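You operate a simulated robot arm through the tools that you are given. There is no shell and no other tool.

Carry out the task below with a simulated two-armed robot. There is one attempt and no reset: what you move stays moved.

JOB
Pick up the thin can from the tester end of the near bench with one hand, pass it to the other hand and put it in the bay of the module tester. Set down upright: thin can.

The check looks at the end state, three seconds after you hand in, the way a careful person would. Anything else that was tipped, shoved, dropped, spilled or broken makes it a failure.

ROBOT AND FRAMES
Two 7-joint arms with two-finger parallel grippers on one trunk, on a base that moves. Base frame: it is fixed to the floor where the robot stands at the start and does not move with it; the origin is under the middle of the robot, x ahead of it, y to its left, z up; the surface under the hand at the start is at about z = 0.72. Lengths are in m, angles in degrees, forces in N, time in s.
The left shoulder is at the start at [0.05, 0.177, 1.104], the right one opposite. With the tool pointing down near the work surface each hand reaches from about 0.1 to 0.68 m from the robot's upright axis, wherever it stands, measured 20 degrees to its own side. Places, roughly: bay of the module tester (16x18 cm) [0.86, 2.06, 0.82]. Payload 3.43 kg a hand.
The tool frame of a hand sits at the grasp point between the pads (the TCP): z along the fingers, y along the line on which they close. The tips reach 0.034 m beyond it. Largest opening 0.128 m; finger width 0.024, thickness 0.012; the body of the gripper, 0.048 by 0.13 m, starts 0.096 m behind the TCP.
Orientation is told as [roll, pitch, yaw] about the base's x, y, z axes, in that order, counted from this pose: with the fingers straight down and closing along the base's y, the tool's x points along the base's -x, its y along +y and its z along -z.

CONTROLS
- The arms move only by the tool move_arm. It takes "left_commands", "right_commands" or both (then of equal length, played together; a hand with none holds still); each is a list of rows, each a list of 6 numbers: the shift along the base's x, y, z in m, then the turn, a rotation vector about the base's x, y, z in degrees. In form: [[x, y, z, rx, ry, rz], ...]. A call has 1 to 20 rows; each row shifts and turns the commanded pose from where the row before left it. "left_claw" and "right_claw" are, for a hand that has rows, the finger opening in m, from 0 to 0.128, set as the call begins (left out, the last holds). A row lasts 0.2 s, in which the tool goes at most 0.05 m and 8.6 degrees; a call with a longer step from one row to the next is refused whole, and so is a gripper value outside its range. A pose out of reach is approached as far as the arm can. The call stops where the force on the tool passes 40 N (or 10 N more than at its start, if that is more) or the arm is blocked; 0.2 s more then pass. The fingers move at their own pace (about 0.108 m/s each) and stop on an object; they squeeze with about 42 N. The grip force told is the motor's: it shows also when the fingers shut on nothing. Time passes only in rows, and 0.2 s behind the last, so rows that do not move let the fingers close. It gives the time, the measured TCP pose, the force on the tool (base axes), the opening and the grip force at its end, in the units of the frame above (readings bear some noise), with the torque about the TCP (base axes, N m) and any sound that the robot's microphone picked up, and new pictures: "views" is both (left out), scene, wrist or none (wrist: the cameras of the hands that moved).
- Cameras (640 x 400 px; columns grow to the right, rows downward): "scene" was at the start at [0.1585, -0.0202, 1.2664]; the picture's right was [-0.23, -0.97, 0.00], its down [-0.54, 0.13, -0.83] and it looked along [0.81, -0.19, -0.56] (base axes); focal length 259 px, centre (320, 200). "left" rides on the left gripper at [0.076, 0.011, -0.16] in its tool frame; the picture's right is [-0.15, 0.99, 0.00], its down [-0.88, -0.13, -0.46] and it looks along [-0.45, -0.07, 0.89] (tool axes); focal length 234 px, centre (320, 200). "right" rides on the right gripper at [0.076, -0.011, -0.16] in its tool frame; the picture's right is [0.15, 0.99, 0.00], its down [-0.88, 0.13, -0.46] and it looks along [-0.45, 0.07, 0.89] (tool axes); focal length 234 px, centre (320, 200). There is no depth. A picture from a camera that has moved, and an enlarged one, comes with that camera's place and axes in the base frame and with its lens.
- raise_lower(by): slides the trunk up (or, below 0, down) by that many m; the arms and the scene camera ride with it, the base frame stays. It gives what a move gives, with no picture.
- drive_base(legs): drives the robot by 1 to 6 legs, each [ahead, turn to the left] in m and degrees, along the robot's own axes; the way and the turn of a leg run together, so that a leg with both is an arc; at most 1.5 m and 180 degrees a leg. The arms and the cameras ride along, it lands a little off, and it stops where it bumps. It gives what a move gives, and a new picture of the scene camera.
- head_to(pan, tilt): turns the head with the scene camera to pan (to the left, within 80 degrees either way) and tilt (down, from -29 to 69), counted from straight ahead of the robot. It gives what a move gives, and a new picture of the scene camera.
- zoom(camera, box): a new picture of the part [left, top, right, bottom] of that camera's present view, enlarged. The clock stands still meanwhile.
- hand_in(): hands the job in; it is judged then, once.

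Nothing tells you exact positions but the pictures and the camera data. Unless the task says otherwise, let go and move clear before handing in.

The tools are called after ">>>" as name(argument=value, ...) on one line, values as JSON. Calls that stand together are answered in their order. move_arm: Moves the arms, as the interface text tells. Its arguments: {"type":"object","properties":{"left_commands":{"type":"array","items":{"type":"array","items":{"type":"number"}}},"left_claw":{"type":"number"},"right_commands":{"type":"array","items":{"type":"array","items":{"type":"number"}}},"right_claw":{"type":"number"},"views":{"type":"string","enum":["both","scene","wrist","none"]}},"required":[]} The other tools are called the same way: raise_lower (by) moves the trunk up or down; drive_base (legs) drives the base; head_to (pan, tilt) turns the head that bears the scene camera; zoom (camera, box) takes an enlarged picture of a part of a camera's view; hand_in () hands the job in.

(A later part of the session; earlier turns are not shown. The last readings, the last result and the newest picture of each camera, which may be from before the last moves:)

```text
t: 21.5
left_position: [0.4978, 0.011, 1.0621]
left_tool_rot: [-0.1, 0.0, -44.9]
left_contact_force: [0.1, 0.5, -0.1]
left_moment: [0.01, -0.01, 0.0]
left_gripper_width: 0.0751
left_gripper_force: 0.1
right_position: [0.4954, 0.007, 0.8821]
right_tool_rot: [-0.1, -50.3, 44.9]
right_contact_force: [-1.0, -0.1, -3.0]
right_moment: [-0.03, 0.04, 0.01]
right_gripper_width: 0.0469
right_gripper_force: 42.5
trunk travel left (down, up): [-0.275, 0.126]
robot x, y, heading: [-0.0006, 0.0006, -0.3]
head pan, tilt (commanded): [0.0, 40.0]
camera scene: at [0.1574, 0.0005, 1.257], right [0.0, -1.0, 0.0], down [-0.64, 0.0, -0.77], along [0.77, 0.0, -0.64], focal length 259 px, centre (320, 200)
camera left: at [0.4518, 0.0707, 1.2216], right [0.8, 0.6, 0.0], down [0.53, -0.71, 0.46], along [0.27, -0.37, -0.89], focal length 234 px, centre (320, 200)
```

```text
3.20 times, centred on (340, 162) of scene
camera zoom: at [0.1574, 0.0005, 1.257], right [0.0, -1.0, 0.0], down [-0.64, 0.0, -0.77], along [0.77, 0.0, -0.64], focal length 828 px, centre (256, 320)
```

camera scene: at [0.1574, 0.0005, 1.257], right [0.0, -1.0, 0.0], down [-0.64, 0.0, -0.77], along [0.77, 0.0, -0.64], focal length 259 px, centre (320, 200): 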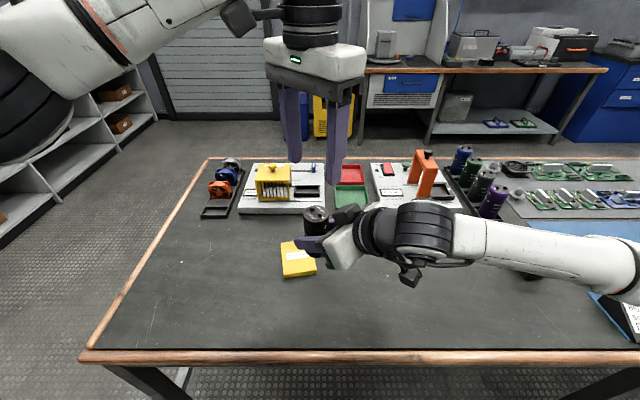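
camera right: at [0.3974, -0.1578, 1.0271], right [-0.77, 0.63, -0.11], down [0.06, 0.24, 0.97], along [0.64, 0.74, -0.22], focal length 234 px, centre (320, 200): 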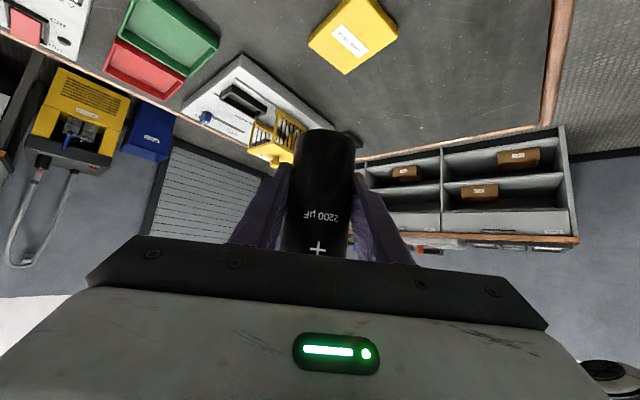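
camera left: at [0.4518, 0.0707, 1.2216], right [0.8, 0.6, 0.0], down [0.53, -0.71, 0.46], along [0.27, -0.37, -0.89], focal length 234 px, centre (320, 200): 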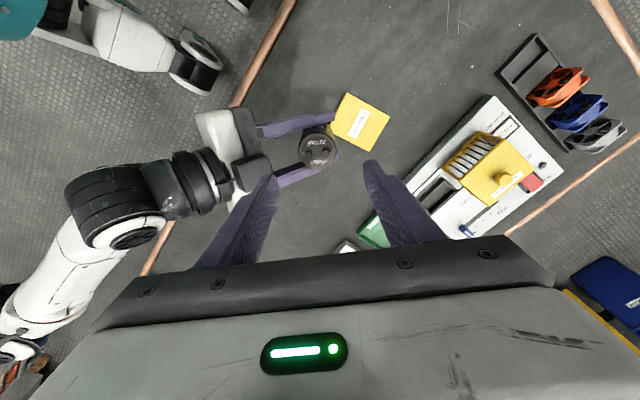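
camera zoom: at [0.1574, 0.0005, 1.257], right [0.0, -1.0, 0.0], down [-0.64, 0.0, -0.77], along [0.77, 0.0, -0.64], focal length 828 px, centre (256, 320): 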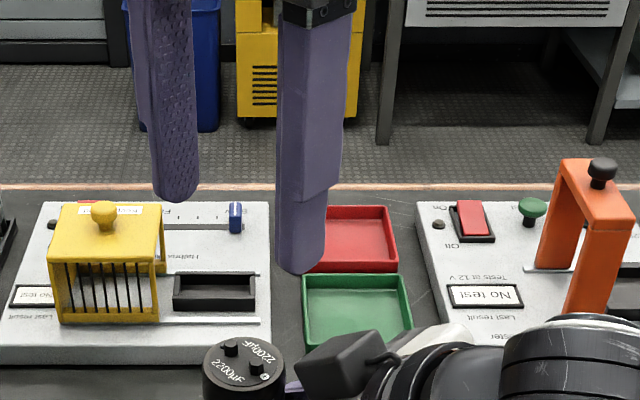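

Both hands are now well within reach; the can axis is at about [0.497, 0.008], top ≈0.937. I'll narrow the left opening to 0.064, descend to just above the can top and check the fit.

>>> move_arm(left_commands=[[-0.0002, -0.0008, -0.026, 0, 0, 0], [-0.0002, -0.0008, -0.026, 0, 0, 0], [-0.0002, -0.0008, -0.025, 0, 0, 0], [0, 0, 0, 0, 0, 0]], left_claw=0.064, views="both")

>>> zoom(camera="scene", box=[240, 130, 400, 230])

>>> zoom(camera="left", box=[220, 110, 420, 235])

>>> zoom(camera="right", box=[160, 60, 480, 260])

```text
t: 22.5
left_position: [0.496, 0.0074, 0.9859]
left_tool_rot: [0.0, 0.0, -45.0]
left_contact_force: [-0.4, 0.2, -0.2]
left_moment: [0.02, -0.02, -0.01]
left_gripper_width: 0.0641
left_gripper_force: 0.0
right_position: [0.4962, 0.0079, 0.8835]
right_tool_rot: [0.0, -50.4, 44.8]
right_contact_force: [0.6, -0.8, -2.5]
right_moment: [0.04, 0.01, -0.02]
right_gripper_width: 0.0468
right_gripper_force: 41.6
trunk travel left (down, up): [-0.275, 0.126]
robot x, y, heading: [0.0009, -0.0038, -0.1]
head pan, tilt (commanded): [0.0, 40.0]
camera scene: at [0.1575, 0.0006, 1.257], right [0.0, -1.0, 0.0], down [-0.64, 0.0, -0.77], along [0.77, 0.0, -0.64], focal length 259 px, centre (320, 200)
camera left: at [0.4508, 0.0678, 1.1445], right [0.8, 0.6, 0.0], down [0.53, -0.71, 0.46], along [0.27, -0.37, -0.89], focal length 234 px, centre (320, 200)
```

scene: 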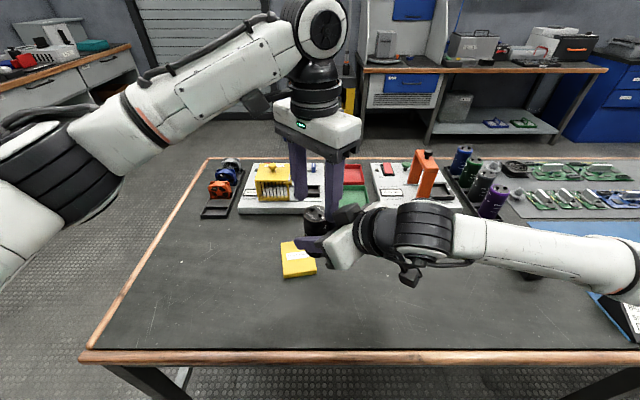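
left: 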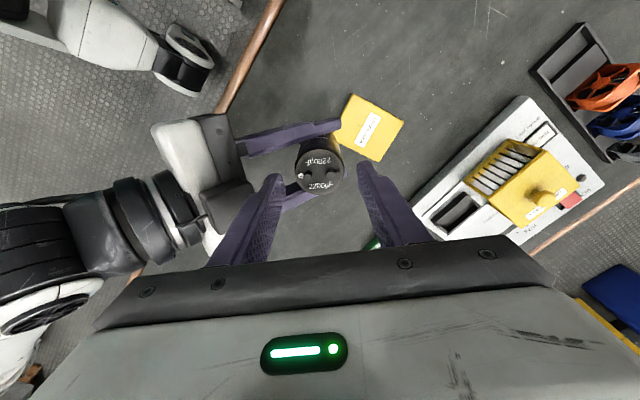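

```text
4.00 times, centred on (320, 180) of scene
camera zoom: at [0.1575, 0.0006, 1.257], right [0.0, -1.0, 0.0], down [-0.64, 0.0, -0.77], along [0.77, 0.0, -0.64], focal length 1035 px, centre (320, 280)
```

zoom: 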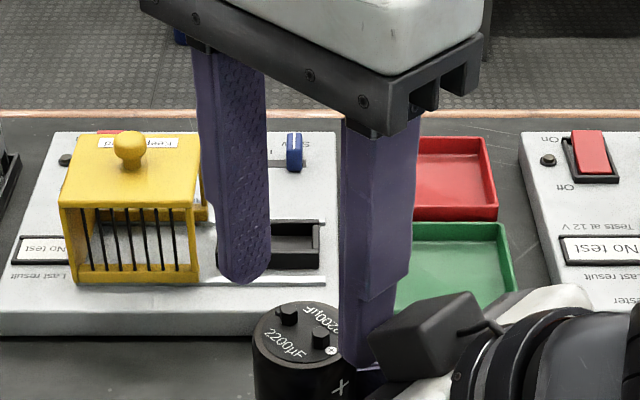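

```text
3.20 times, centred on (320, 172) of left
camera zoom: at [0.4508, 0.0678, 1.1445], right [0.8, 0.6, 0.0], down [0.53, -0.71, 0.46], along [0.27, -0.37, -0.89], focal length 749 px, centre (320, 288)
```

zoom: 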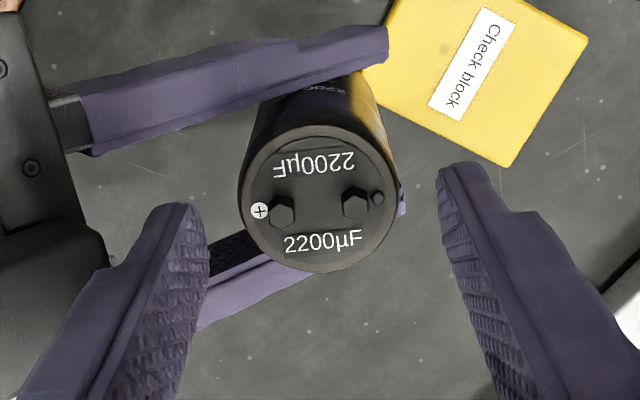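

```text
2.00 times, centred on (320, 160) of right
camera zoom: at [0.3831, -0.1216, 0.9267], right [-0.77, 0.63, -0.11], down [0.06, 0.24, 0.97], along [0.64, 0.74, -0.22], focal length 468 px, centre (320, 280)
```

zoom: 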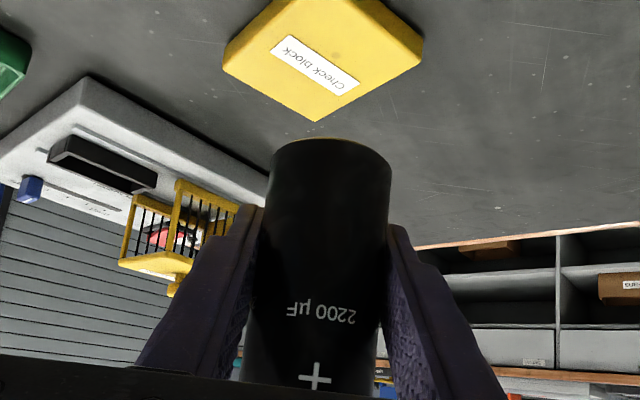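

The left hand is aligned over the can. Clearance between the left hand's outer finger and the small box on the right gripper is tight, so I'll look closer before descending.

>>> zoom(camera="scene", box=[300, 180, 380, 230])

>>> zoom(camera="left", box=[190, 140, 290, 202])

```text
8.00 times, centred on (340, 205) of scene
camera zoom: at [0.1575, 0.0006, 1.257], right [0.0, -1.0, 0.0], down [-0.64, 0.0, -0.77], along [0.77, 0.0, -0.64], focal length 2071 px, centre (160, 160)
```

zoom: 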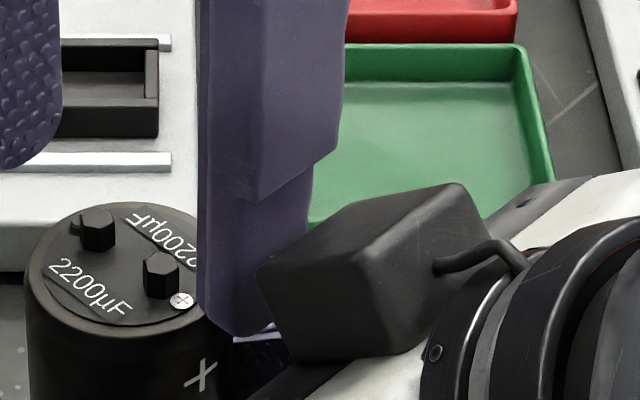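

```text
6.40 times, centred on (240, 171) of left
camera zoom: at [0.4508, 0.0678, 1.1445], right [0.8, 0.6, 0.0], down [0.53, -0.71, 0.46], along [0.27, -0.37, -0.89], focal length 1499 px, centre (832, 386)
```

zoom: 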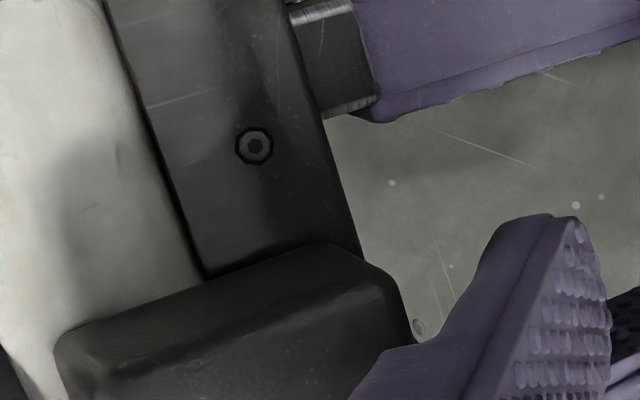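

Triangulating, the box's near edge is about 4–6 mm outside the left outer finger at 0.064 opening, and the can is centred between the left pads. I'll narrow to 0.058, shift 1 mm away from the box, and descend gently.

>>> move_arm(left_commands=[[0.0007, 0.0007, 0, 0, 0, 0], [0, 0, -0.01, 0, 0, 0], [0, 0, -0.01, 0, 0, 0], [0, 0, -0.01, 0, 0, 0], [0, 0, 0, 0, 0, 0]], left_claw=0.058, views="both")

>>> zoom(camera="scene", box=[280, 170, 376, 230])

>>> zoom(camera="left", box=[220, 130, 420, 255])

```text
t: 23.7
left_position: [0.4982, 0.008, 0.9553]
left_tool_rot: [0.0, -0.1, -45.0]
left_contact_force: [0.5, 0.3, -0.5]
left_moment: [-0.01, 0.03, -0.02]
left_gripper_width: 0.0582
left_gripper_force: 0.1
right_position: [0.4965, 0.0052, 0.8826]
right_tool_rot: [0.1, -50.4, 44.9]
right_contact_force: [-0.5, 0.4, -2.6]
right_moment: [-0.04, 0.02, 0.01]
right_gripper_width: 0.0466
right_gripper_force: 41.8
trunk travel left (down, up): [-0.275, 0.126]
robot x, y, heading: [0.0018, 0.0019, 0.1]
head pan, tilt (commanded): [0.0, 40.0]
camera scene: at [0.1575, 0.0006, 1.257], right [0.0, -1.0, 0.0], down [-0.64, 0.0, -0.77], along [0.77, 0.0, -0.64], focal length 259 px, centre (320, 200)
camera left: at [0.4511, 0.0685, 1.1145], right [0.8, 0.6, 0.0], down [0.53, -0.71, 0.46], along [0.27, -0.37, -0.89], focal length 234 px, centre (320, 200)
```

scene: 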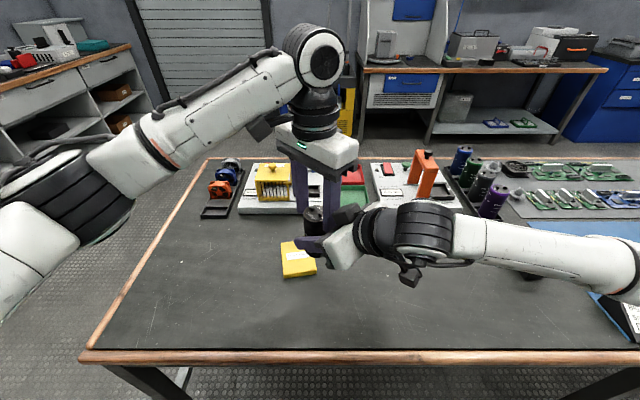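
left: 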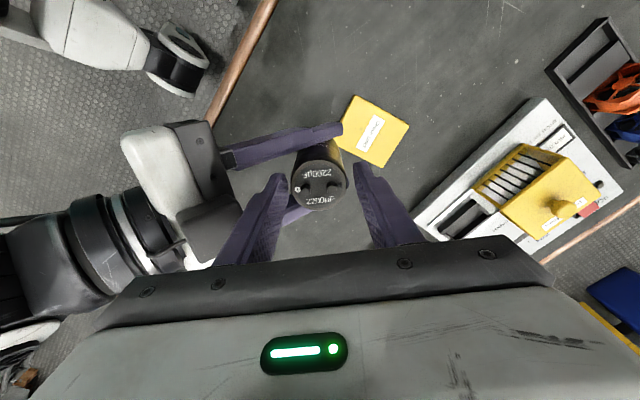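

```text
6.67 times, centred on (328, 200) of scene
camera zoom: at [0.1575, 0.0006, 1.257], right [0.0, -1.0, 0.0], down [-0.64, 0.0, -0.77], along [0.77, 0.0, -0.64], focal length 1726 px, centre (267, 200)
```

zoom: 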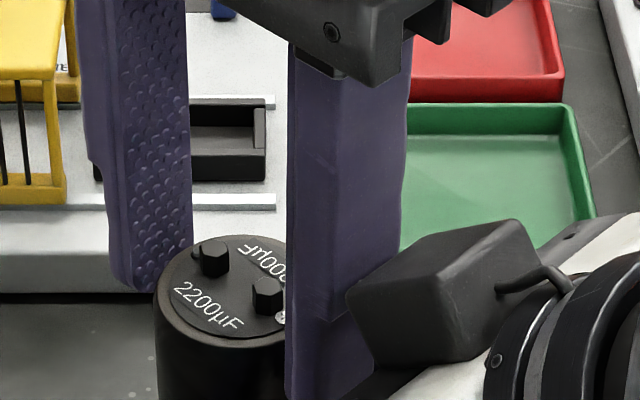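

```text
3.20 times, centred on (320, 192) of left
camera zoom: at [0.4511, 0.0685, 1.1145], right [0.8, 0.6, 0.0], down [0.53, -0.71, 0.46], along [0.27, -0.37, -0.89], focal length 749 px, centre (320, 224)
```

zoom: 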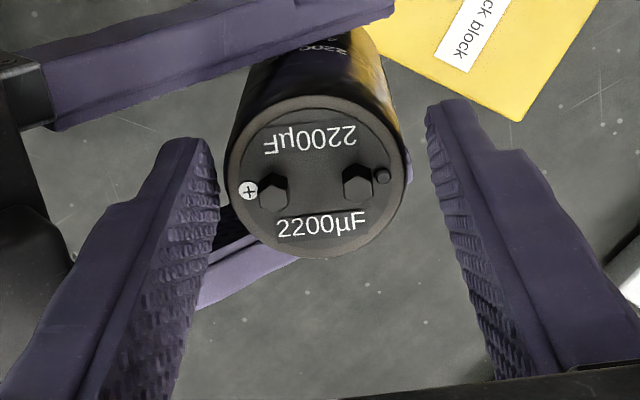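

The can is about 2 mm toward the box-side finger, still with clearance. I'll shift back 1.5 mm and descend the remaining 3.4 cm.

>>> move_arm(left_commands=[[-0.001, -0.001, 0, 0, 0, 0], [0, 0, -0.01, 0, 0, 0], [0, 0, -0.01, 0, 0, 0], [0, 0, -0.01, 0, 0, 0], [0, 0, -0.004, 0, 0, 0], [0, 0, 0, 0, 0, 0]], left_claw=0.058, views="both")

>>> zoom(camera="scene", box=[280, 170, 376, 230])

>>> zoom(camera="left", box=[220, 130, 420, 255])

```text
t: 25.1
left_position: [0.4972, 0.0064, 0.9218]
left_tool_rot: [0.0, 0.0, -44.9]
left_contact_force: [0.5, -0.2, -0.6]
left_moment: [0.02, 0.01, -0.02]
left_gripper_width: 0.0578
left_gripper_force: 0.1
right_position: [0.4966, 0.007, 0.8831]
right_tool_rot: [0.0, -50.4, 44.9]
right_contact_force: [0.0, -0.2, -3.4]
right_moment: [-0.01, 0.01, 0.0]
right_gripper_width: 0.0468
right_gripper_force: 42.2
trunk travel left (down, up): [-0.275, 0.126]
robot x, y, heading: [-0.002, 0.0007, -0.1]
head pan, tilt (commanded): [0.0, 40.0]
camera scene: at [0.1575, 0.0006, 1.257], right [0.0, -1.0, 0.0], down [-0.64, 0.0, -0.77], along [0.77, 0.0, -0.64], focal length 259 px, centre (320, 200)
camera left: at [0.4509, 0.0677, 1.0803], right [0.8, 0.6, 0.0], down [0.53, -0.71, 0.46], along [0.27, -0.37, -0.89], focal length 234 px, centre (320, 200)
```

scene: 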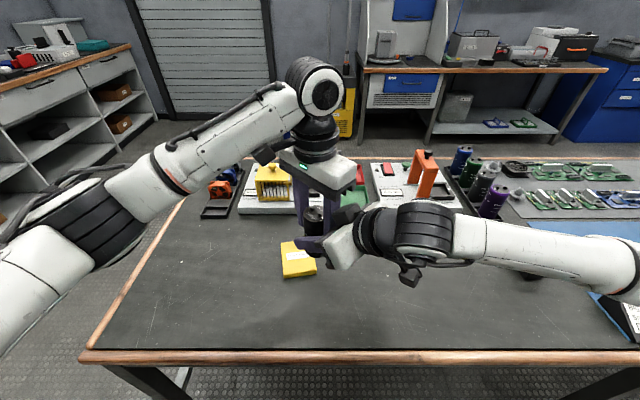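
left: 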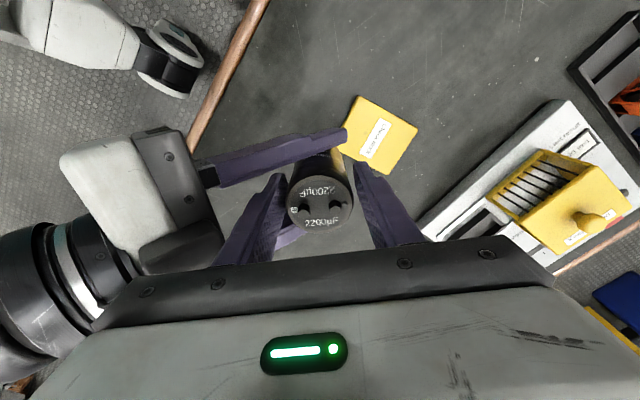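

```text
6.67 times, centred on (328, 200) of scene
camera zoom: at [0.1575, 0.0006, 1.257], right [0.0, -1.0, 0.0], down [-0.64, 0.0, -0.77], along [0.77, 0.0, -0.64], focal length 1726 px, centre (267, 200)
```

zoom: 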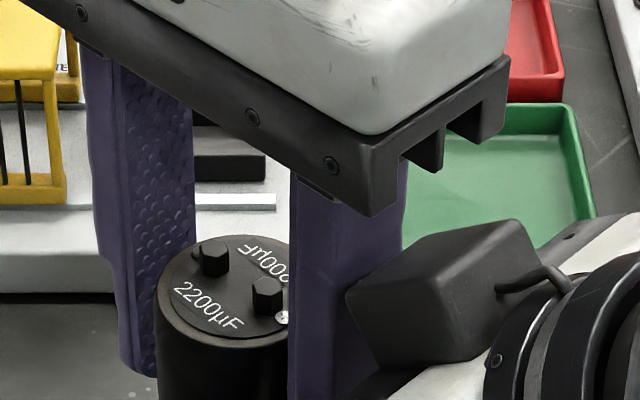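

```text
3.20 times, centred on (320, 192) of left
camera zoom: at [0.4509, 0.0677, 1.0803], right [0.8, 0.6, 0.0], down [0.53, -0.71, 0.46], along [0.27, -0.37, -0.89], focal length 749 px, centre (320, 224)
```

zoom: 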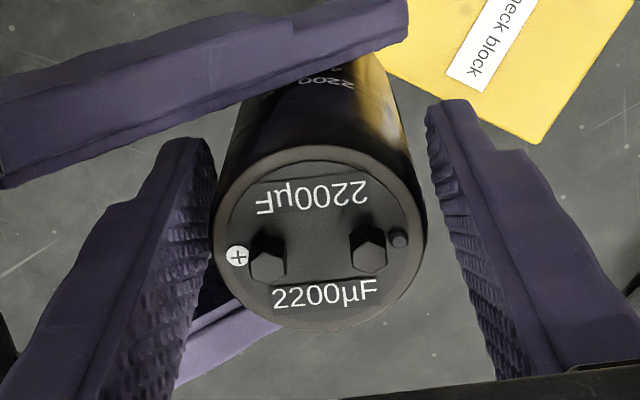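

The left pads straddle the upper half of the can with no contact so far. Closing the left hand on it.

>>> move_arm(left_commands=[[0, 0, 0, 0, 0, 0], [0, 0, 0, 0, 0, 0], [0, 0, 0, 0, 0, 0], [0, 0, 0, 0, 0, 0]], left_claw=0.02, views="wrist")

>>> zoom(camera="scene", box=[280, 170, 376, 230])

```text
t: 26.1
left_position: [0.498, 0.0074, 0.9224]
left_tool_rot: [-0.1, 0.0, -45.0]
left_contact_force: [-3.5, -2.7, -0.7]
left_moment: [-0.08, 0.05, -0.09]
left_gripper_width: 0.0468
left_gripper_force: 42.0
right_position: [0.4954, 0.0072, 0.8836]
right_tool_rot: [0.0, -50.5, 45.0]
right_contact_force: [2.4, 2.4, -3.1]
right_moment: [0.0, 0.04, 0.01]
right_gripper_width: 0.0467
right_gripper_force: 41.9
trunk travel left (down, up): [-0.275, 0.126]
robot x, y, heading: [-0.0036, 0.0005, 0.1]
head pan, tilt (commanded): [0.0, 40.0]
camera left: at [0.4508, 0.0675, 1.0804], right [0.8, 0.6, 0.0], down [0.53, -0.71, 0.46], along [0.27, -0.37, -0.89], focal length 234 px, centre (320, 200)
```

left: 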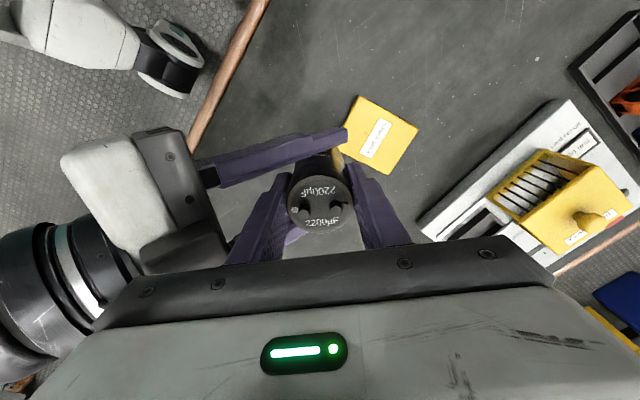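

```text
6.67 times, centred on (328, 200) of scene
camera zoom: at [0.1575, 0.0006, 1.257], right [0.0, -1.0, 0.0], down [-0.64, 0.0, -0.77], along [0.77, 0.0, -0.64], focal length 1726 px, centre (267, 200)
```

zoom: 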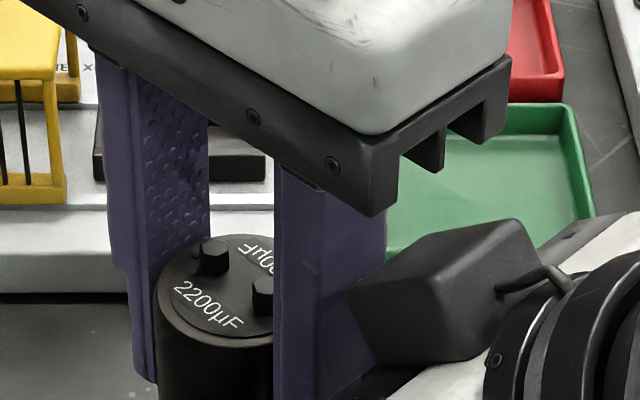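

Both hands hold the can (0.0468 each, 42 N). Now I open the right hand in place.

>>> move_arm(right_commands=[[0, 0, 0, 0, 0, 0], [0, 0, 0, 0, 0, 0], [0, 0, 0, 0, 0, 0]], right_claw=0.095, views="both")

>>> zoom(camera="scene", box=[280, 170, 376, 230])

```text
t: 26.9
left_position: [0.4973, 0.0075, 0.9223]
left_tool_rot: [0.0, 0.0, -44.9]
left_contact_force: [-0.6, 0.0, -0.1]
left_moment: [-0.04, 0.03, -0.02]
left_gripper_width: 0.0468
left_gripper_force: 42.1
right_position: [0.4958, 0.0066, 0.8835]
right_tool_rot: [0.0, -50.4, 45.0]
right_contact_force: [0.4, -0.3, 0.1]
right_moment: [0.01, -0.01, -0.02]
right_gripper_width: 0.0948
right_gripper_force: 0.1
trunk travel left (down, up): [-0.275, 0.126]
robot x, y, heading: [-0.0012, 0.0006, -0.1]
head pan, tilt (commanded): [0.0, 40.0]
camera scene: at [0.1575, 0.0006, 1.257], right [0.0, -1.0, 0.0], down [-0.64, 0.0, -0.77], along [0.77, 0.0, -0.64], focal length 259 px, centre (320, 200)
camera right: at [0.3831, -0.1216, 0.9268], right [-0.77, 0.63, -0.11], down [0.06, 0.24, 0.97], along [0.64, 0.74, -0.22], focal length 234 px, centre (320, 200)
```

scene: 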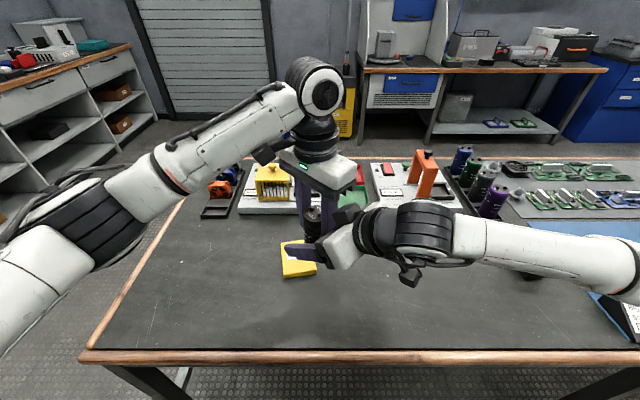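
right: 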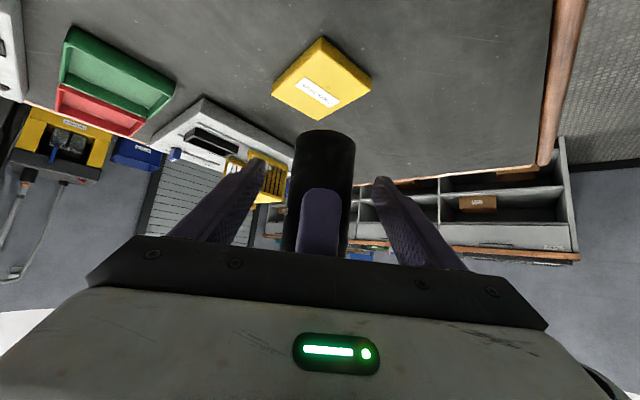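

```text
6.67 times, centred on (328, 200) of scene
camera zoom: at [0.1575, 0.0006, 1.257], right [0.0, -1.0, 0.0], down [-0.64, 0.0, -0.77], along [0.77, 0.0, -0.64], focal length 1726 px, centre (267, 200)
```

zoom: 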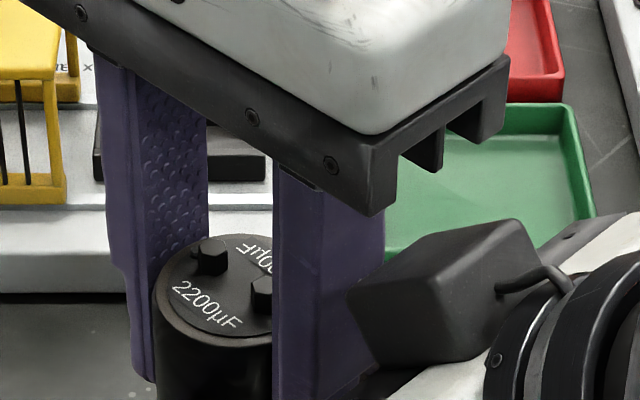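

The right hand is open with the can staying in the left. Lifting the left hand straight up out of the right fingers.

>>> move_arm(left_commands=[[0, 0, 0.02, 0, 0, 0], [0, 0, 0.03, 0, 0, 0], [0, 0, 0.03, 0, 0, 0], [0, 0, 0.03, 0, 0, 0], [0, 0, 0.025, 0, 0, 0], [0, 0, 0, 0, 0, 0]], views="both")

```text
t: 28.3
left_position: [0.4965, 0.006, 1.0549]
left_tool_rot: [0.0, 0.0, -45.1]
left_contact_force: [-0.2, 0.1, -2.9]
left_moment: [-0.01, 0.01, 0.01]
left_gripper_width: 0.0467
left_gripper_force: 42.5
right_position: [0.4961, 0.0074, 0.8834]
right_tool_rot: [0.0, -50.4, 44.9]
right_contact_force: [-0.1, -0.1, -0.4]
right_moment: [0.03, -0.02, 0.03]
right_gripper_width: 0.0952
right_gripper_force: 0.0
trunk travel left (down, up): [-0.275, 0.126]
robot x, y, heading: [0.002, -0.0033, 0.2]
head pan, tilt (commanded): [0.0, 40.0]
camera scene: at [0.1576, 0.0006, 1.257], right [0.0, -1.0, 0.0], down [-0.64, 0.0, -0.77], along [0.77, 0.0, -0.64], focal length 259 px, centre (320, 200)
camera left: at [0.4505, 0.0669, 1.2152], right [0.8, 0.6, 0.0], down [0.53, -0.72, 0.46], along [0.27, -0.37, -0.89], focal length 234 px, centre (320, 200)
```

scene: 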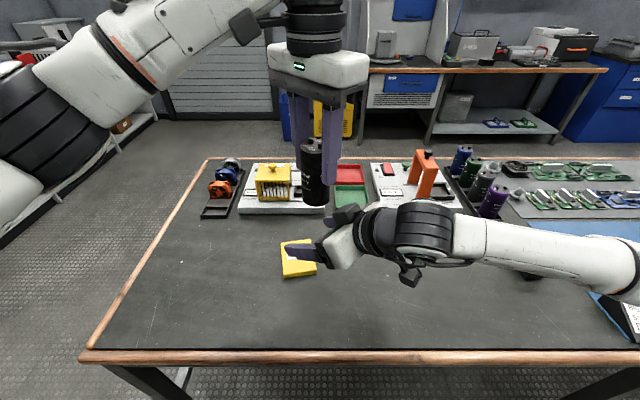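
left: 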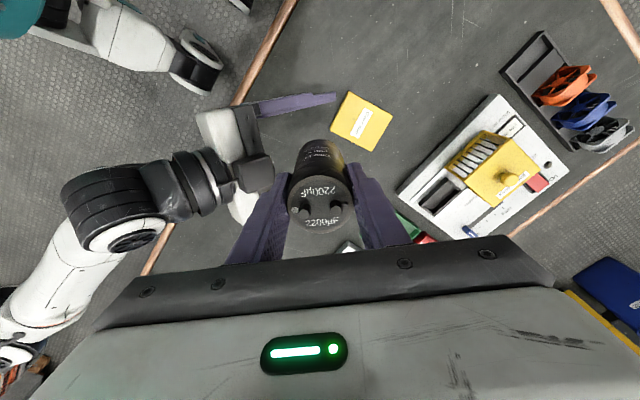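

The left hand carries the can (≈2.8 N). Now I withdraw the right hand to the right and fold it back to its start-like pose.

>>> move_arm(right_commands=[[0, -0.045, 0, 0, 0, 0], [0, -0.045, 0, 0, 0, 0], [0, -0.04, 0.015, 0, 0, -7.5], [0, -0.04, 0.015, 0, 0, -7.5], [0, -0.04, 0.015, 0, 0, -7.5], [0, -0.04, 0.015, 0, 0, -7.5], [-0.004, -0.04, 0.015, 0, 0, -7.5], [-0.004, -0.04, 0.015, 0, 0, -7.5], [-0.004, -0.01, 0.01, 0, 8.4, 0], [-0.004, -0.01, 0.01, 0, 8.4, 0], [-0.004, -0.01, 0.01, 0, 8.4, 0], [-0.004, -0.01, 0.01, 0, 8.4, 0], [0, -0.01, 0.01, 0, 8.4, 0], [0, -0.01, 0.01, 0, 8.4, 0], [0, 0, 0, 0, 0, 0]], views="scene")

```text
t: 31.5
left_position: [0.4963, 0.0069, 1.0563]
left_tool_rot: [0.0, 0.0, -45.0]
left_contact_force: [-0.2, 0.0, -2.1]
left_moment: [0.0, 0.0, 0.0]
left_gripper_width: 0.0469
left_gripper_force: 41.8
right_position: [0.4703, -0.3836, 1.0346]
right_tool_rot: [0.1, 0.1, 0.0]
right_contact_force: [-0.3, 0.7, -0.4]
right_moment: [0.02, 0.02, 0.01]
right_gripper_width: 0.095
right_gripper_force: 0.2
trunk travel left (down, up): [-0.275, 0.126]
robot x, y, heading: [-0.0015, 0.0008, -0.0]
head pan, tilt (commanded): [0.0, 40.0]
camera scene: at [0.1575, 0.0005, 1.257], right [0.0, -1.0, 0.0], down [-0.64, 0.0, -0.77], along [0.77, 0.0, -0.64], focal length 259 px, centre (320, 200)
```

scene: 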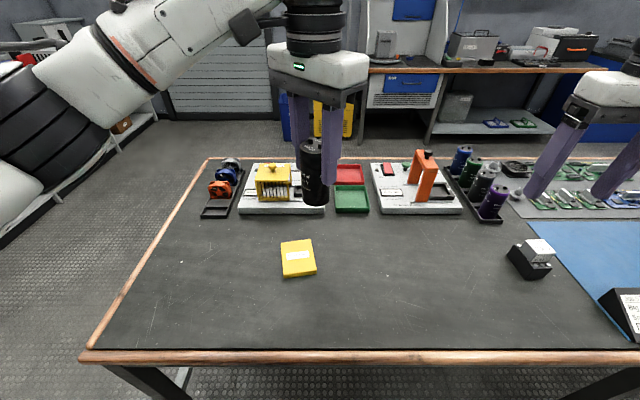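

The bench is undisturbed. I'll turn the left hand back to yaw 0 nearer to the body for travel and look left at the route.

>>> move_arm(left_commands=[[-0.01, 0.025, 0.005, 0, 0, 7.5], [-0.01, 0.025, 0.005, 0, 0, 7.5], [-0.01, 0.025, 0.005, 0, 0, 7.5], [-0.01, 0.025, 0.005, 0, 0, 7.5], [-0.01, 0.025, 0.005, 0, 0, 7.5], [-0.01, 0.025, 0.005, 0, 0, 7.5], [0, 0, 0, 0, 0, 0]], views="wrist")

>>> head_to(pan=80, tilt=30)

>>> head_to(pan=-80, tilt=40)

```text
t: 33.1
left_position: [0.4364, 0.1574, 1.0869]
left_tool_rot: [-0.1, 0.1, 0.1]
left_contact_force: [-0.5, -0.2, -1.6]
left_moment: [0.0, -0.03, -0.01]
left_gripper_width: 0.0469
left_gripper_force: 41.7
right_position: [0.4721, -0.3831, 1.0332]
right_tool_rot: [0.0, 0.0, 0.1]
right_contact_force: [0.6, 0.1, -0.1]
right_moment: [0.02, 0.03, -0.02]
right_gripper_width: 0.0949
right_gripper_force: 0.1
trunk travel left (down, up): [-0.275, 0.126]
robot x, y, heading: [0.0012, -0.0, -0.0]
head pan, tilt (commanded): [0.0, 40.0]
camera left: at [0.3601, 0.1667, 1.2458], right [0.14, 0.99, 0.0], down [0.88, -0.13, 0.45], along [0.45, -0.07, -0.89], focal length 234 px, centre (320, 200)
```

left: 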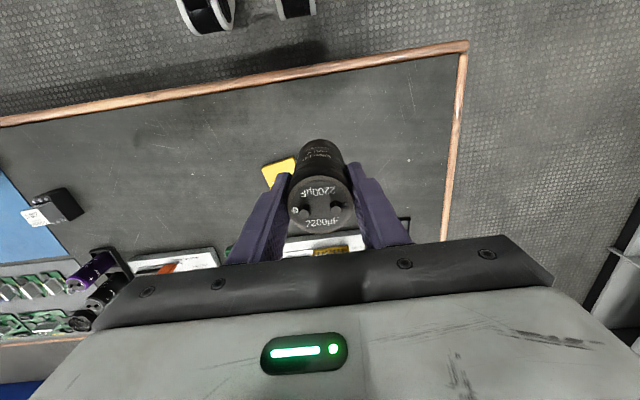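

```text
t: 34.6
left_position: [0.4366, 0.1571, 1.088]
left_tool_rot: [0.0, 0.0, 0.0]
left_contact_force: [-0.2, 0.1, -2.1]
left_moment: [0.01, -0.01, 0.0]
left_gripper_width: 0.0469
left_gripper_force: 42.0
right_position: [0.4722, -0.3826, 1.0343]
right_tool_rot: [0.1, 0.0, 0.0]
right_contact_force: [-0.4, -0.5, 0.7]
right_moment: [0.04, 0.0, 0.02]
right_gripper_width: 0.0951
right_gripper_force: 0.1
trunk travel left (down, up): [-0.275, 0.126]
robot x, y, heading: [0.0003, -0.002, -0.0]
head pan, tilt (commanded): [80.0, 30.0]
camera scene: at [0.0883, 0.0897, 1.2724], right [0.98, -0.17, 0.0], down [-0.09, -0.49, -0.87], along [0.15, 0.85, -0.5], focal length 259 px, centre (320, 200)
```

scene: 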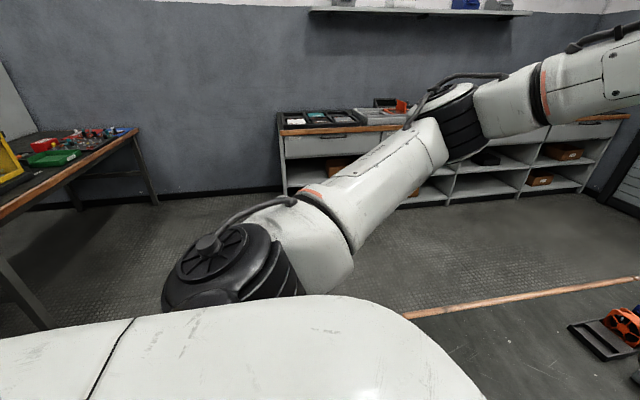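

```text
t: 37.1
left_position: [0.4364, 0.1574, 1.0859]
left_tool_rot: [0.1, 0.0, 0.0]
left_contact_force: [-0.2, -0.7, -1.2]
left_moment: [0.0, -0.01, 0.02]
left_gripper_width: 0.0467
left_gripper_force: 42.2
right_position: [0.4712, -0.3821, 1.0328]
right_tool_rot: [0.0, 0.0, -0.1]
right_contact_force: [0.7, -0.1, -1.2]
right_moment: [0.0, -0.03, 0.02]
right_gripper_width: 0.0952
right_gripper_force: 0.0
trunk travel left (down, up): [-0.275, 0.126]
robot x, y, heading: [0.0015, 0.0022, 0.2]
head pan, tilt (commanded): [-80.0, 40.0]
camera scene: at [0.0873, -0.083, 1.257], right [-0.98, -0.17, 0.0], down [-0.11, 0.63, -0.77], along [0.13, -0.75, -0.64], focal length 259 px, centre (320, 200)
```

scene: 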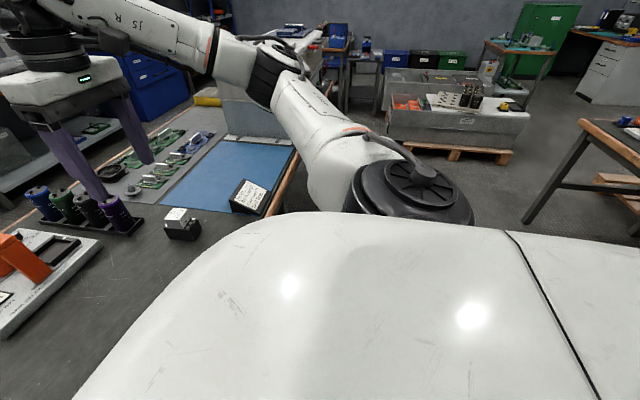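

There's a rear bench at x≈-1.0, the near bench's left end is at y≈0.43, and the wall bench's front edge is at y≈1.8. I'll back up 0.35 m and turn left 90°.

>>> head_to(pan=0, tilt=25)

>>> drive_base(legs=[[-0.33, 0], [0, 90]])

```text
t: 38.6
left_position: [0.4364, 0.156, 1.0876]
left_tool_rot: [0.0, 0.0, 0.0]
left_contact_force: [-0.1, -0.3, -2.5]
left_moment: [-0.02, 0.01, -0.01]
left_gripper_width: 0.0468
left_gripper_force: 41.9
right_position: [0.4709, -0.3826, 1.034]
right_tool_rot: [0.0, -0.1, 0.0]
right_contact_force: [0.3, -0.1, -0.5]
right_moment: [-0.04, -0.01, 0.01]
right_gripper_width: 0.095
right_gripper_force: 0.1
trunk travel left (down, up): [-0.275, 0.126]
robot x, y, heading: [0.0003, -0.001, 0.1]
head pan, tilt (commanded): [0.0, 25.0]
camera scene: at [0.1646, 0.0006, 1.2803], right [0.0, -1.0, 0.0], down [-0.42, 0.0, -0.91], along [0.91, 0.0, -0.42], focal length 259 px, centre (320, 200)
```

scene: 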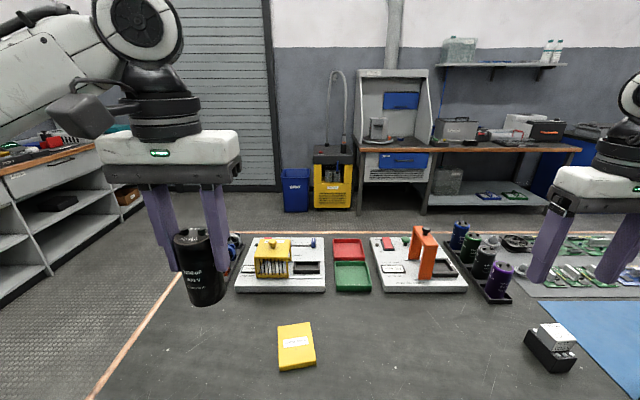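

```text
t: 44.6
left_position: [-0.4833, 0.4386, 1.0868]
left_tool_rot: [0.0, -0.1, 89.5]
left_contact_force: [-1.1, -0.1, -2.1]
left_moment: [0.0, -0.01, 0.01]
left_gripper_width: 0.0469
left_gripper_force: 42.6
right_position: [0.0576, 0.4689, 1.033]
right_tool_rot: [0.0, 0.1, 89.5]
right_contact_force: [-0.3, 0.7, -0.3]
right_moment: [0.01, -0.01, -0.02]
right_gripper_width: 0.0953
right_gripper_force: 0.0
trunk travel left (down, up): [-0.275, 0.126]
robot x, y, heading: [-0.3285, 0.0018, 89.9]
head pan, tilt (commanded): [0.0, 25.0]
camera scene: at [-0.3266, 0.1636, 1.2803], right [1.0, -0.01, 0.0], down [0.0, -0.42, -0.91], along [0.01, 0.91, -0.42], focal length 259 px, centre (320, 200)
```

scene: 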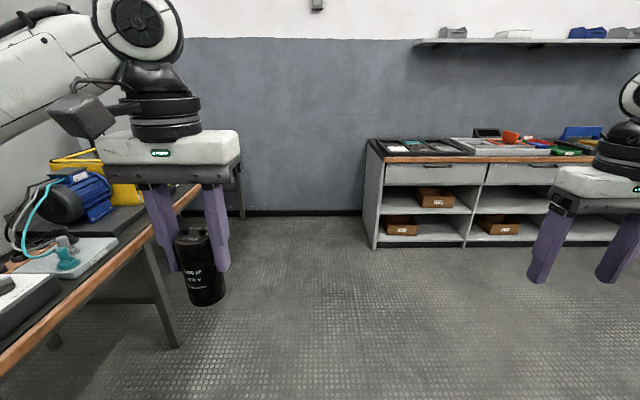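

Clear floor ahead, with the can safely held. I'll drive 1.0 m along +y, turn right to face +x, and advance alongside the wall bench.

>>> drive_base(legs=[[1.0, 0], [0, -90]])

>>> drive_base(legs=[[1.36, 0], [0, 90]])

```text
t: 53.6
left_position: [0.1206, 1.1528, 1.0873]
left_tool_rot: [0.0, 0.1, -0.6]
left_contact_force: [-0.3, 0.1, -2.4]
left_moment: [0.01, 0.03, 0.01]
left_gripper_width: 0.047
left_gripper_force: 42.1
right_position: [0.1496, 0.6139, 1.0342]
right_tool_rot: [-0.1, 0.0, -0.6]
right_contact_force: [0.7, -0.5, 0.4]
right_moment: [-0.04, 0.0, -0.01]
right_gripper_width: 0.095
right_gripper_force: 0.2
trunk travel left (down, up): [-0.275, 0.126]
robot x, y, heading: [-0.3143, 0.9975, -0.4]
head pan, tilt (commanded): [0.0, 25.0]
camera scene: at [-0.1534, 0.9999, 1.2803], right [-0.01, -1.0, 0.0], down [-0.42, 0.0, -0.91], along [0.91, -0.01, -0.42], focal length 259 px, centre (320, 200)
```

scene: 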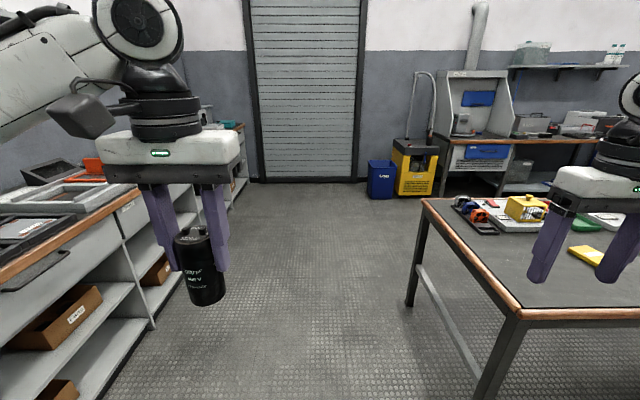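

```text
t: 64.3
left_position: [0.8769, 1.4254, 1.085]
left_tool_rot: [0.0, -0.1, 90.8]
left_contact_force: [-0.6, -0.3, -3.4]
left_moment: [0.01, -0.01, 0.02]
left_gripper_width: 0.0467
left_gripper_force: 41.8
right_position: [1.4165, 1.4673, 1.0338]
right_tool_rot: [0.0, 0.0, 90.7]
right_contact_force: [0.8, 0.2, 0.8]
right_moment: [0.02, 0.0, 0.04]
right_gripper_width: 0.095
right_gripper_force: 0.0
trunk travel left (down, up): [-0.275, 0.126]
robot x, y, heading: [1.0398, 0.9883, 90.7]
head pan, tilt (commanded): [0.0, 25.0]
camera scene: at [1.039, 1.1541, 1.2803], right [1.0, 0.01, 0.0], down [0.01, -0.42, -0.91], along [-0.01, 0.91, -0.42], focal length 259 px, centre (320, 200)
```

scene: 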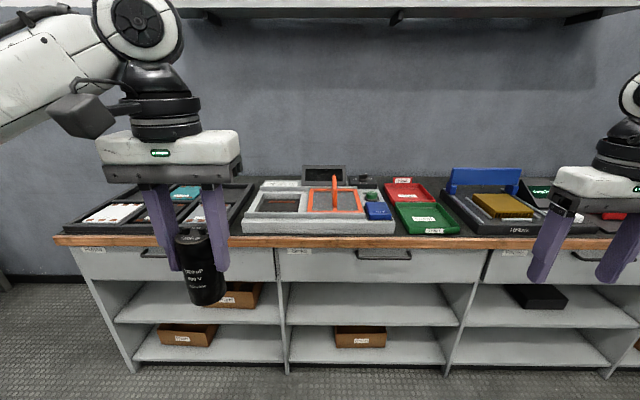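

I'm now facing the wall bench; the bay at [0.86, 2.06] projects to the left recess of the light-grey tester. Zooming in for detail.

>>> zoom(camera="scene", box=[230, 150, 410, 262])

>>> zoom(camera="scene", box=[240, 170, 336, 230])

```text
3.56 times, centred on (320, 206) of scene
camera zoom: at [1.039, 1.1541, 1.2803], right [1.0, 0.01, 0.0], down [0.01, -0.42, -0.91], along [-0.01, 0.91, -0.42], focal length 920 px, centre (320, 179)
```

zoom: 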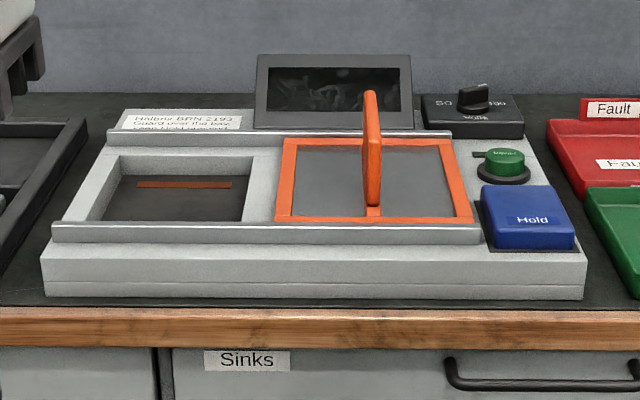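

```text
6.67 times, centred on (288, 200) of scene
camera zoom: at [1.039, 1.1541, 1.2803], right [1.0, 0.01, 0.0], down [0.01, -0.42, -0.91], along [-0.01, 0.91, -0.42], focal length 1726 px, centre (533, 200)
```

zoom: 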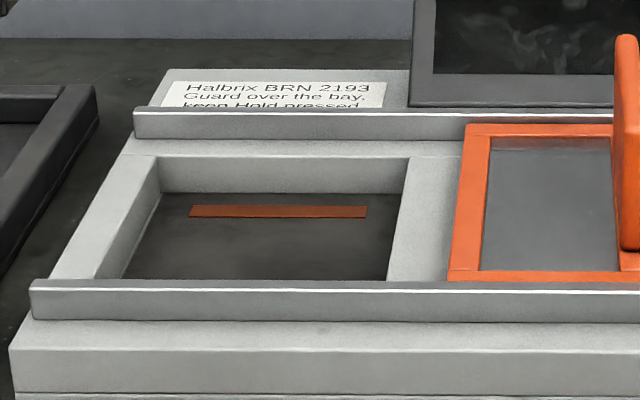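

The guard is slid right, leaving the left recess open: that's the bay, with floor around z≈0.82 and the bench top at z≈0.78, front edge y≈1.90. I'll raise the right hand a bit for safety, then drive 0.5 m forward.

>>> move_arm(right_commands=[[0, -0.02, 0.03, 0, 0, 0], [0, -0.02, 0.03, 0, 0, 0], [0, -0.02, 0.03, 0, 0, 0], [0, 0, 0, 0, 0, 0]], right_claw=0.095, views="none")

>>> drive_base(legs=[[0.5, -0.7]])

>>> head_to(pan=10, tilt=45)

```text
t: 65.3
left_position: [0.8768, 1.4256, 1.0864]
left_tool_rot: [0.0, 0.0, 90.8]
left_contact_force: [0.3, -0.4, -2.5]
left_moment: [-0.01, 0.01, 0.0]
left_gripper_width: 0.0469
left_gripper_force: 42.2
right_position: [1.4166, 1.4076, 1.1219]
right_tool_rot: [0.0, 0.0, 90.7]
right_contact_force: [-0.4, -0.3, 0.0]
right_moment: [-0.01, 0.0, -0.02]
right_gripper_width: 0.0952
right_gripper_force: 0.1
trunk travel left (down, up): [-0.275, 0.126]
robot x, y, heading: [1.0372, 0.9891, 90.8]
head pan, tilt (commanded): [0.0, 25.0]
```

```text
t: 68.2
left_position: [0.8787, 1.9307, 1.0866]
left_tool_rot: [0.0, 0.0, 90.0]
left_contact_force: [-1.0, 0.3, -2.9]
left_moment: [-0.06, -0.02, -0.02]
left_gripper_width: 0.0469
left_gripper_force: 42.2
right_position: [1.4172, 1.906, 1.1236]
right_tool_rot: [0.0, 0.0, 90.0]
right_contact_force: [-0.1, 0.4, -0.8]
right_moment: [-0.04, 0.0, 0.03]
right_gripper_width: 0.0949
right_gripper_force: 0.0
trunk travel left (down, up): [-0.275, 0.126]
robot x, y, heading: [1.0357, 1.4927, 90.1]
head pan, tilt (commanded): [0.0, 25.0]
camera scene: at [1.0377, 1.657, 1.2803], right [1.0, 0.0, 0.0], down [0.0, -0.42, -0.91], along [0.0, 0.91, -0.42], focal length 259 px, centre (320, 200)
```

scene: 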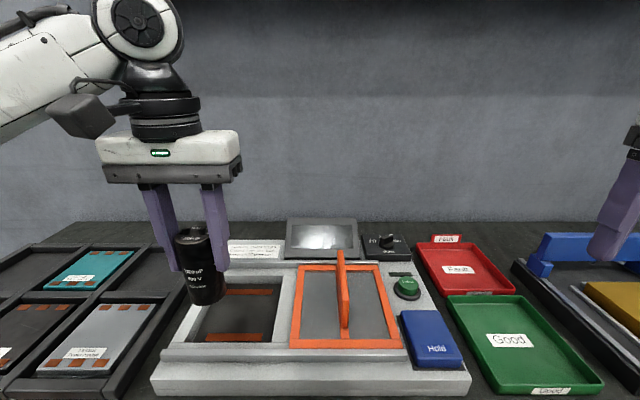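

```text
t: 69.1
left_position: [0.8794, 1.931, 1.0874]
left_tool_rot: [0.0, 0.0, 90.0]
left_contact_force: [-0.5, 0.2, -2.8]
left_moment: [0.01, -0.01, -0.03]
left_gripper_width: 0.0468
left_gripper_force: 42.3
right_position: [1.4179, 1.9062, 1.1229]
right_tool_rot: [0.1, 0.0, 90.0]
right_contact_force: [0.2, -0.8, -0.8]
right_moment: [0.0, 0.01, -0.01]
right_gripper_width: 0.0949
right_gripper_force: 0.0
trunk travel left (down, up): [-0.275, 0.126]
robot x, y, heading: [1.0385, 1.4915, 89.9]
head pan, tilt (commanded): [10.0, 45.0]
camera scene: at [1.0236, 1.6446, 1.2498], right [0.98, 0.17, 0.0], down [0.12, -0.7, -0.71], along [-0.12, 0.7, -0.71], focal length 259 px, centre (320, 200)
```

scene: 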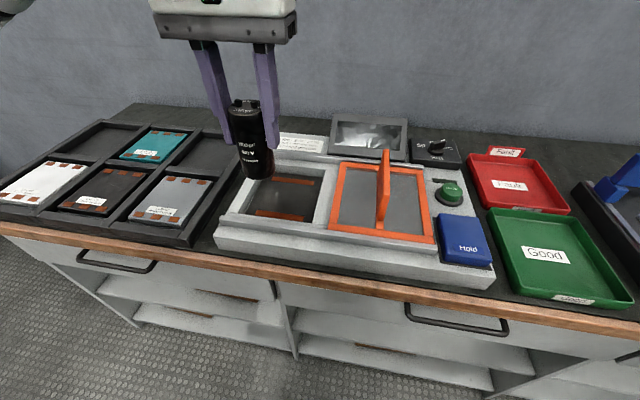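

Now the bay is well visible with copper strips at its front and rear. Zooming to measure it and the can.

>>> zoom(camera="scene", box=[190, 100, 350, 200])

>>> zoom(camera="scene", box=[200, 150, 360, 250])

>>> zoom(camera="left", box=[0, 0, 640, 400])

```text
4.00 times, centred on (270, 150) of scene
camera zoom: at [1.0236, 1.6446, 1.2498], right [0.98, 0.17, 0.0], down [0.12, -0.7, -0.71], along [-0.12, 0.7, -0.71], focal length 1035 px, centre (520, 400)
```

zoom: 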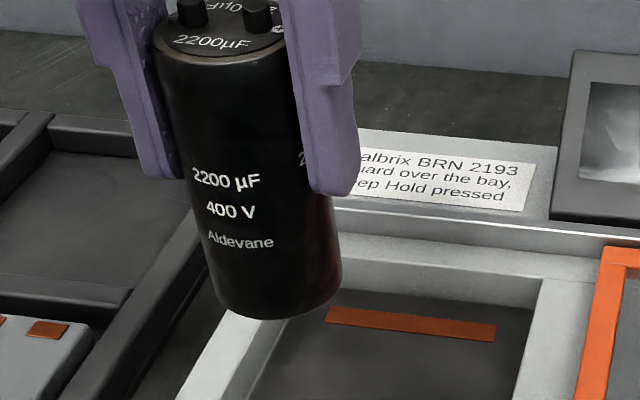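

```text
4.00 times, centred on (280, 200) of scene
camera zoom: at [1.0236, 1.6446, 1.2498], right [0.98, 0.17, 0.0], down [0.12, -0.7, -0.71], along [-0.12, 0.7, -0.71], focal length 1035 px, centre (480, 200)
```

zoom: 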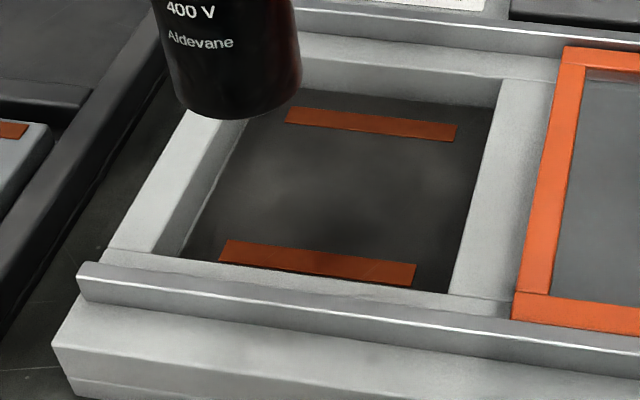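

```text
1.00 times, centred on (320, 200) of left (not enlarged: the box is as wide or as high as the picture)
camera zoom: at [0.8669, 1.853, 1.2459], right [-0.99, 0.15, 0.0], down [0.13, 0.88, 0.46], along [0.07, 0.45, -0.89], focal length 234 px, centre (320, 200)
```

zoom: 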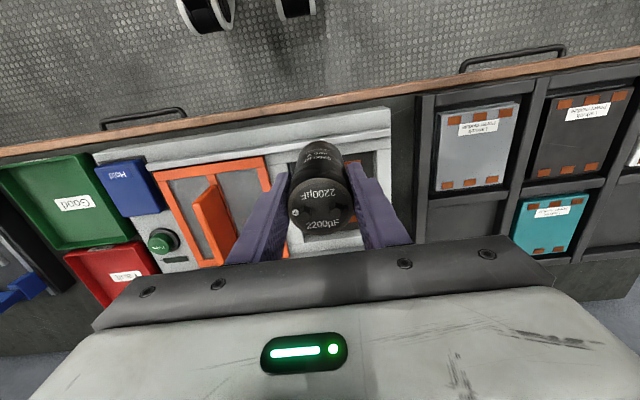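

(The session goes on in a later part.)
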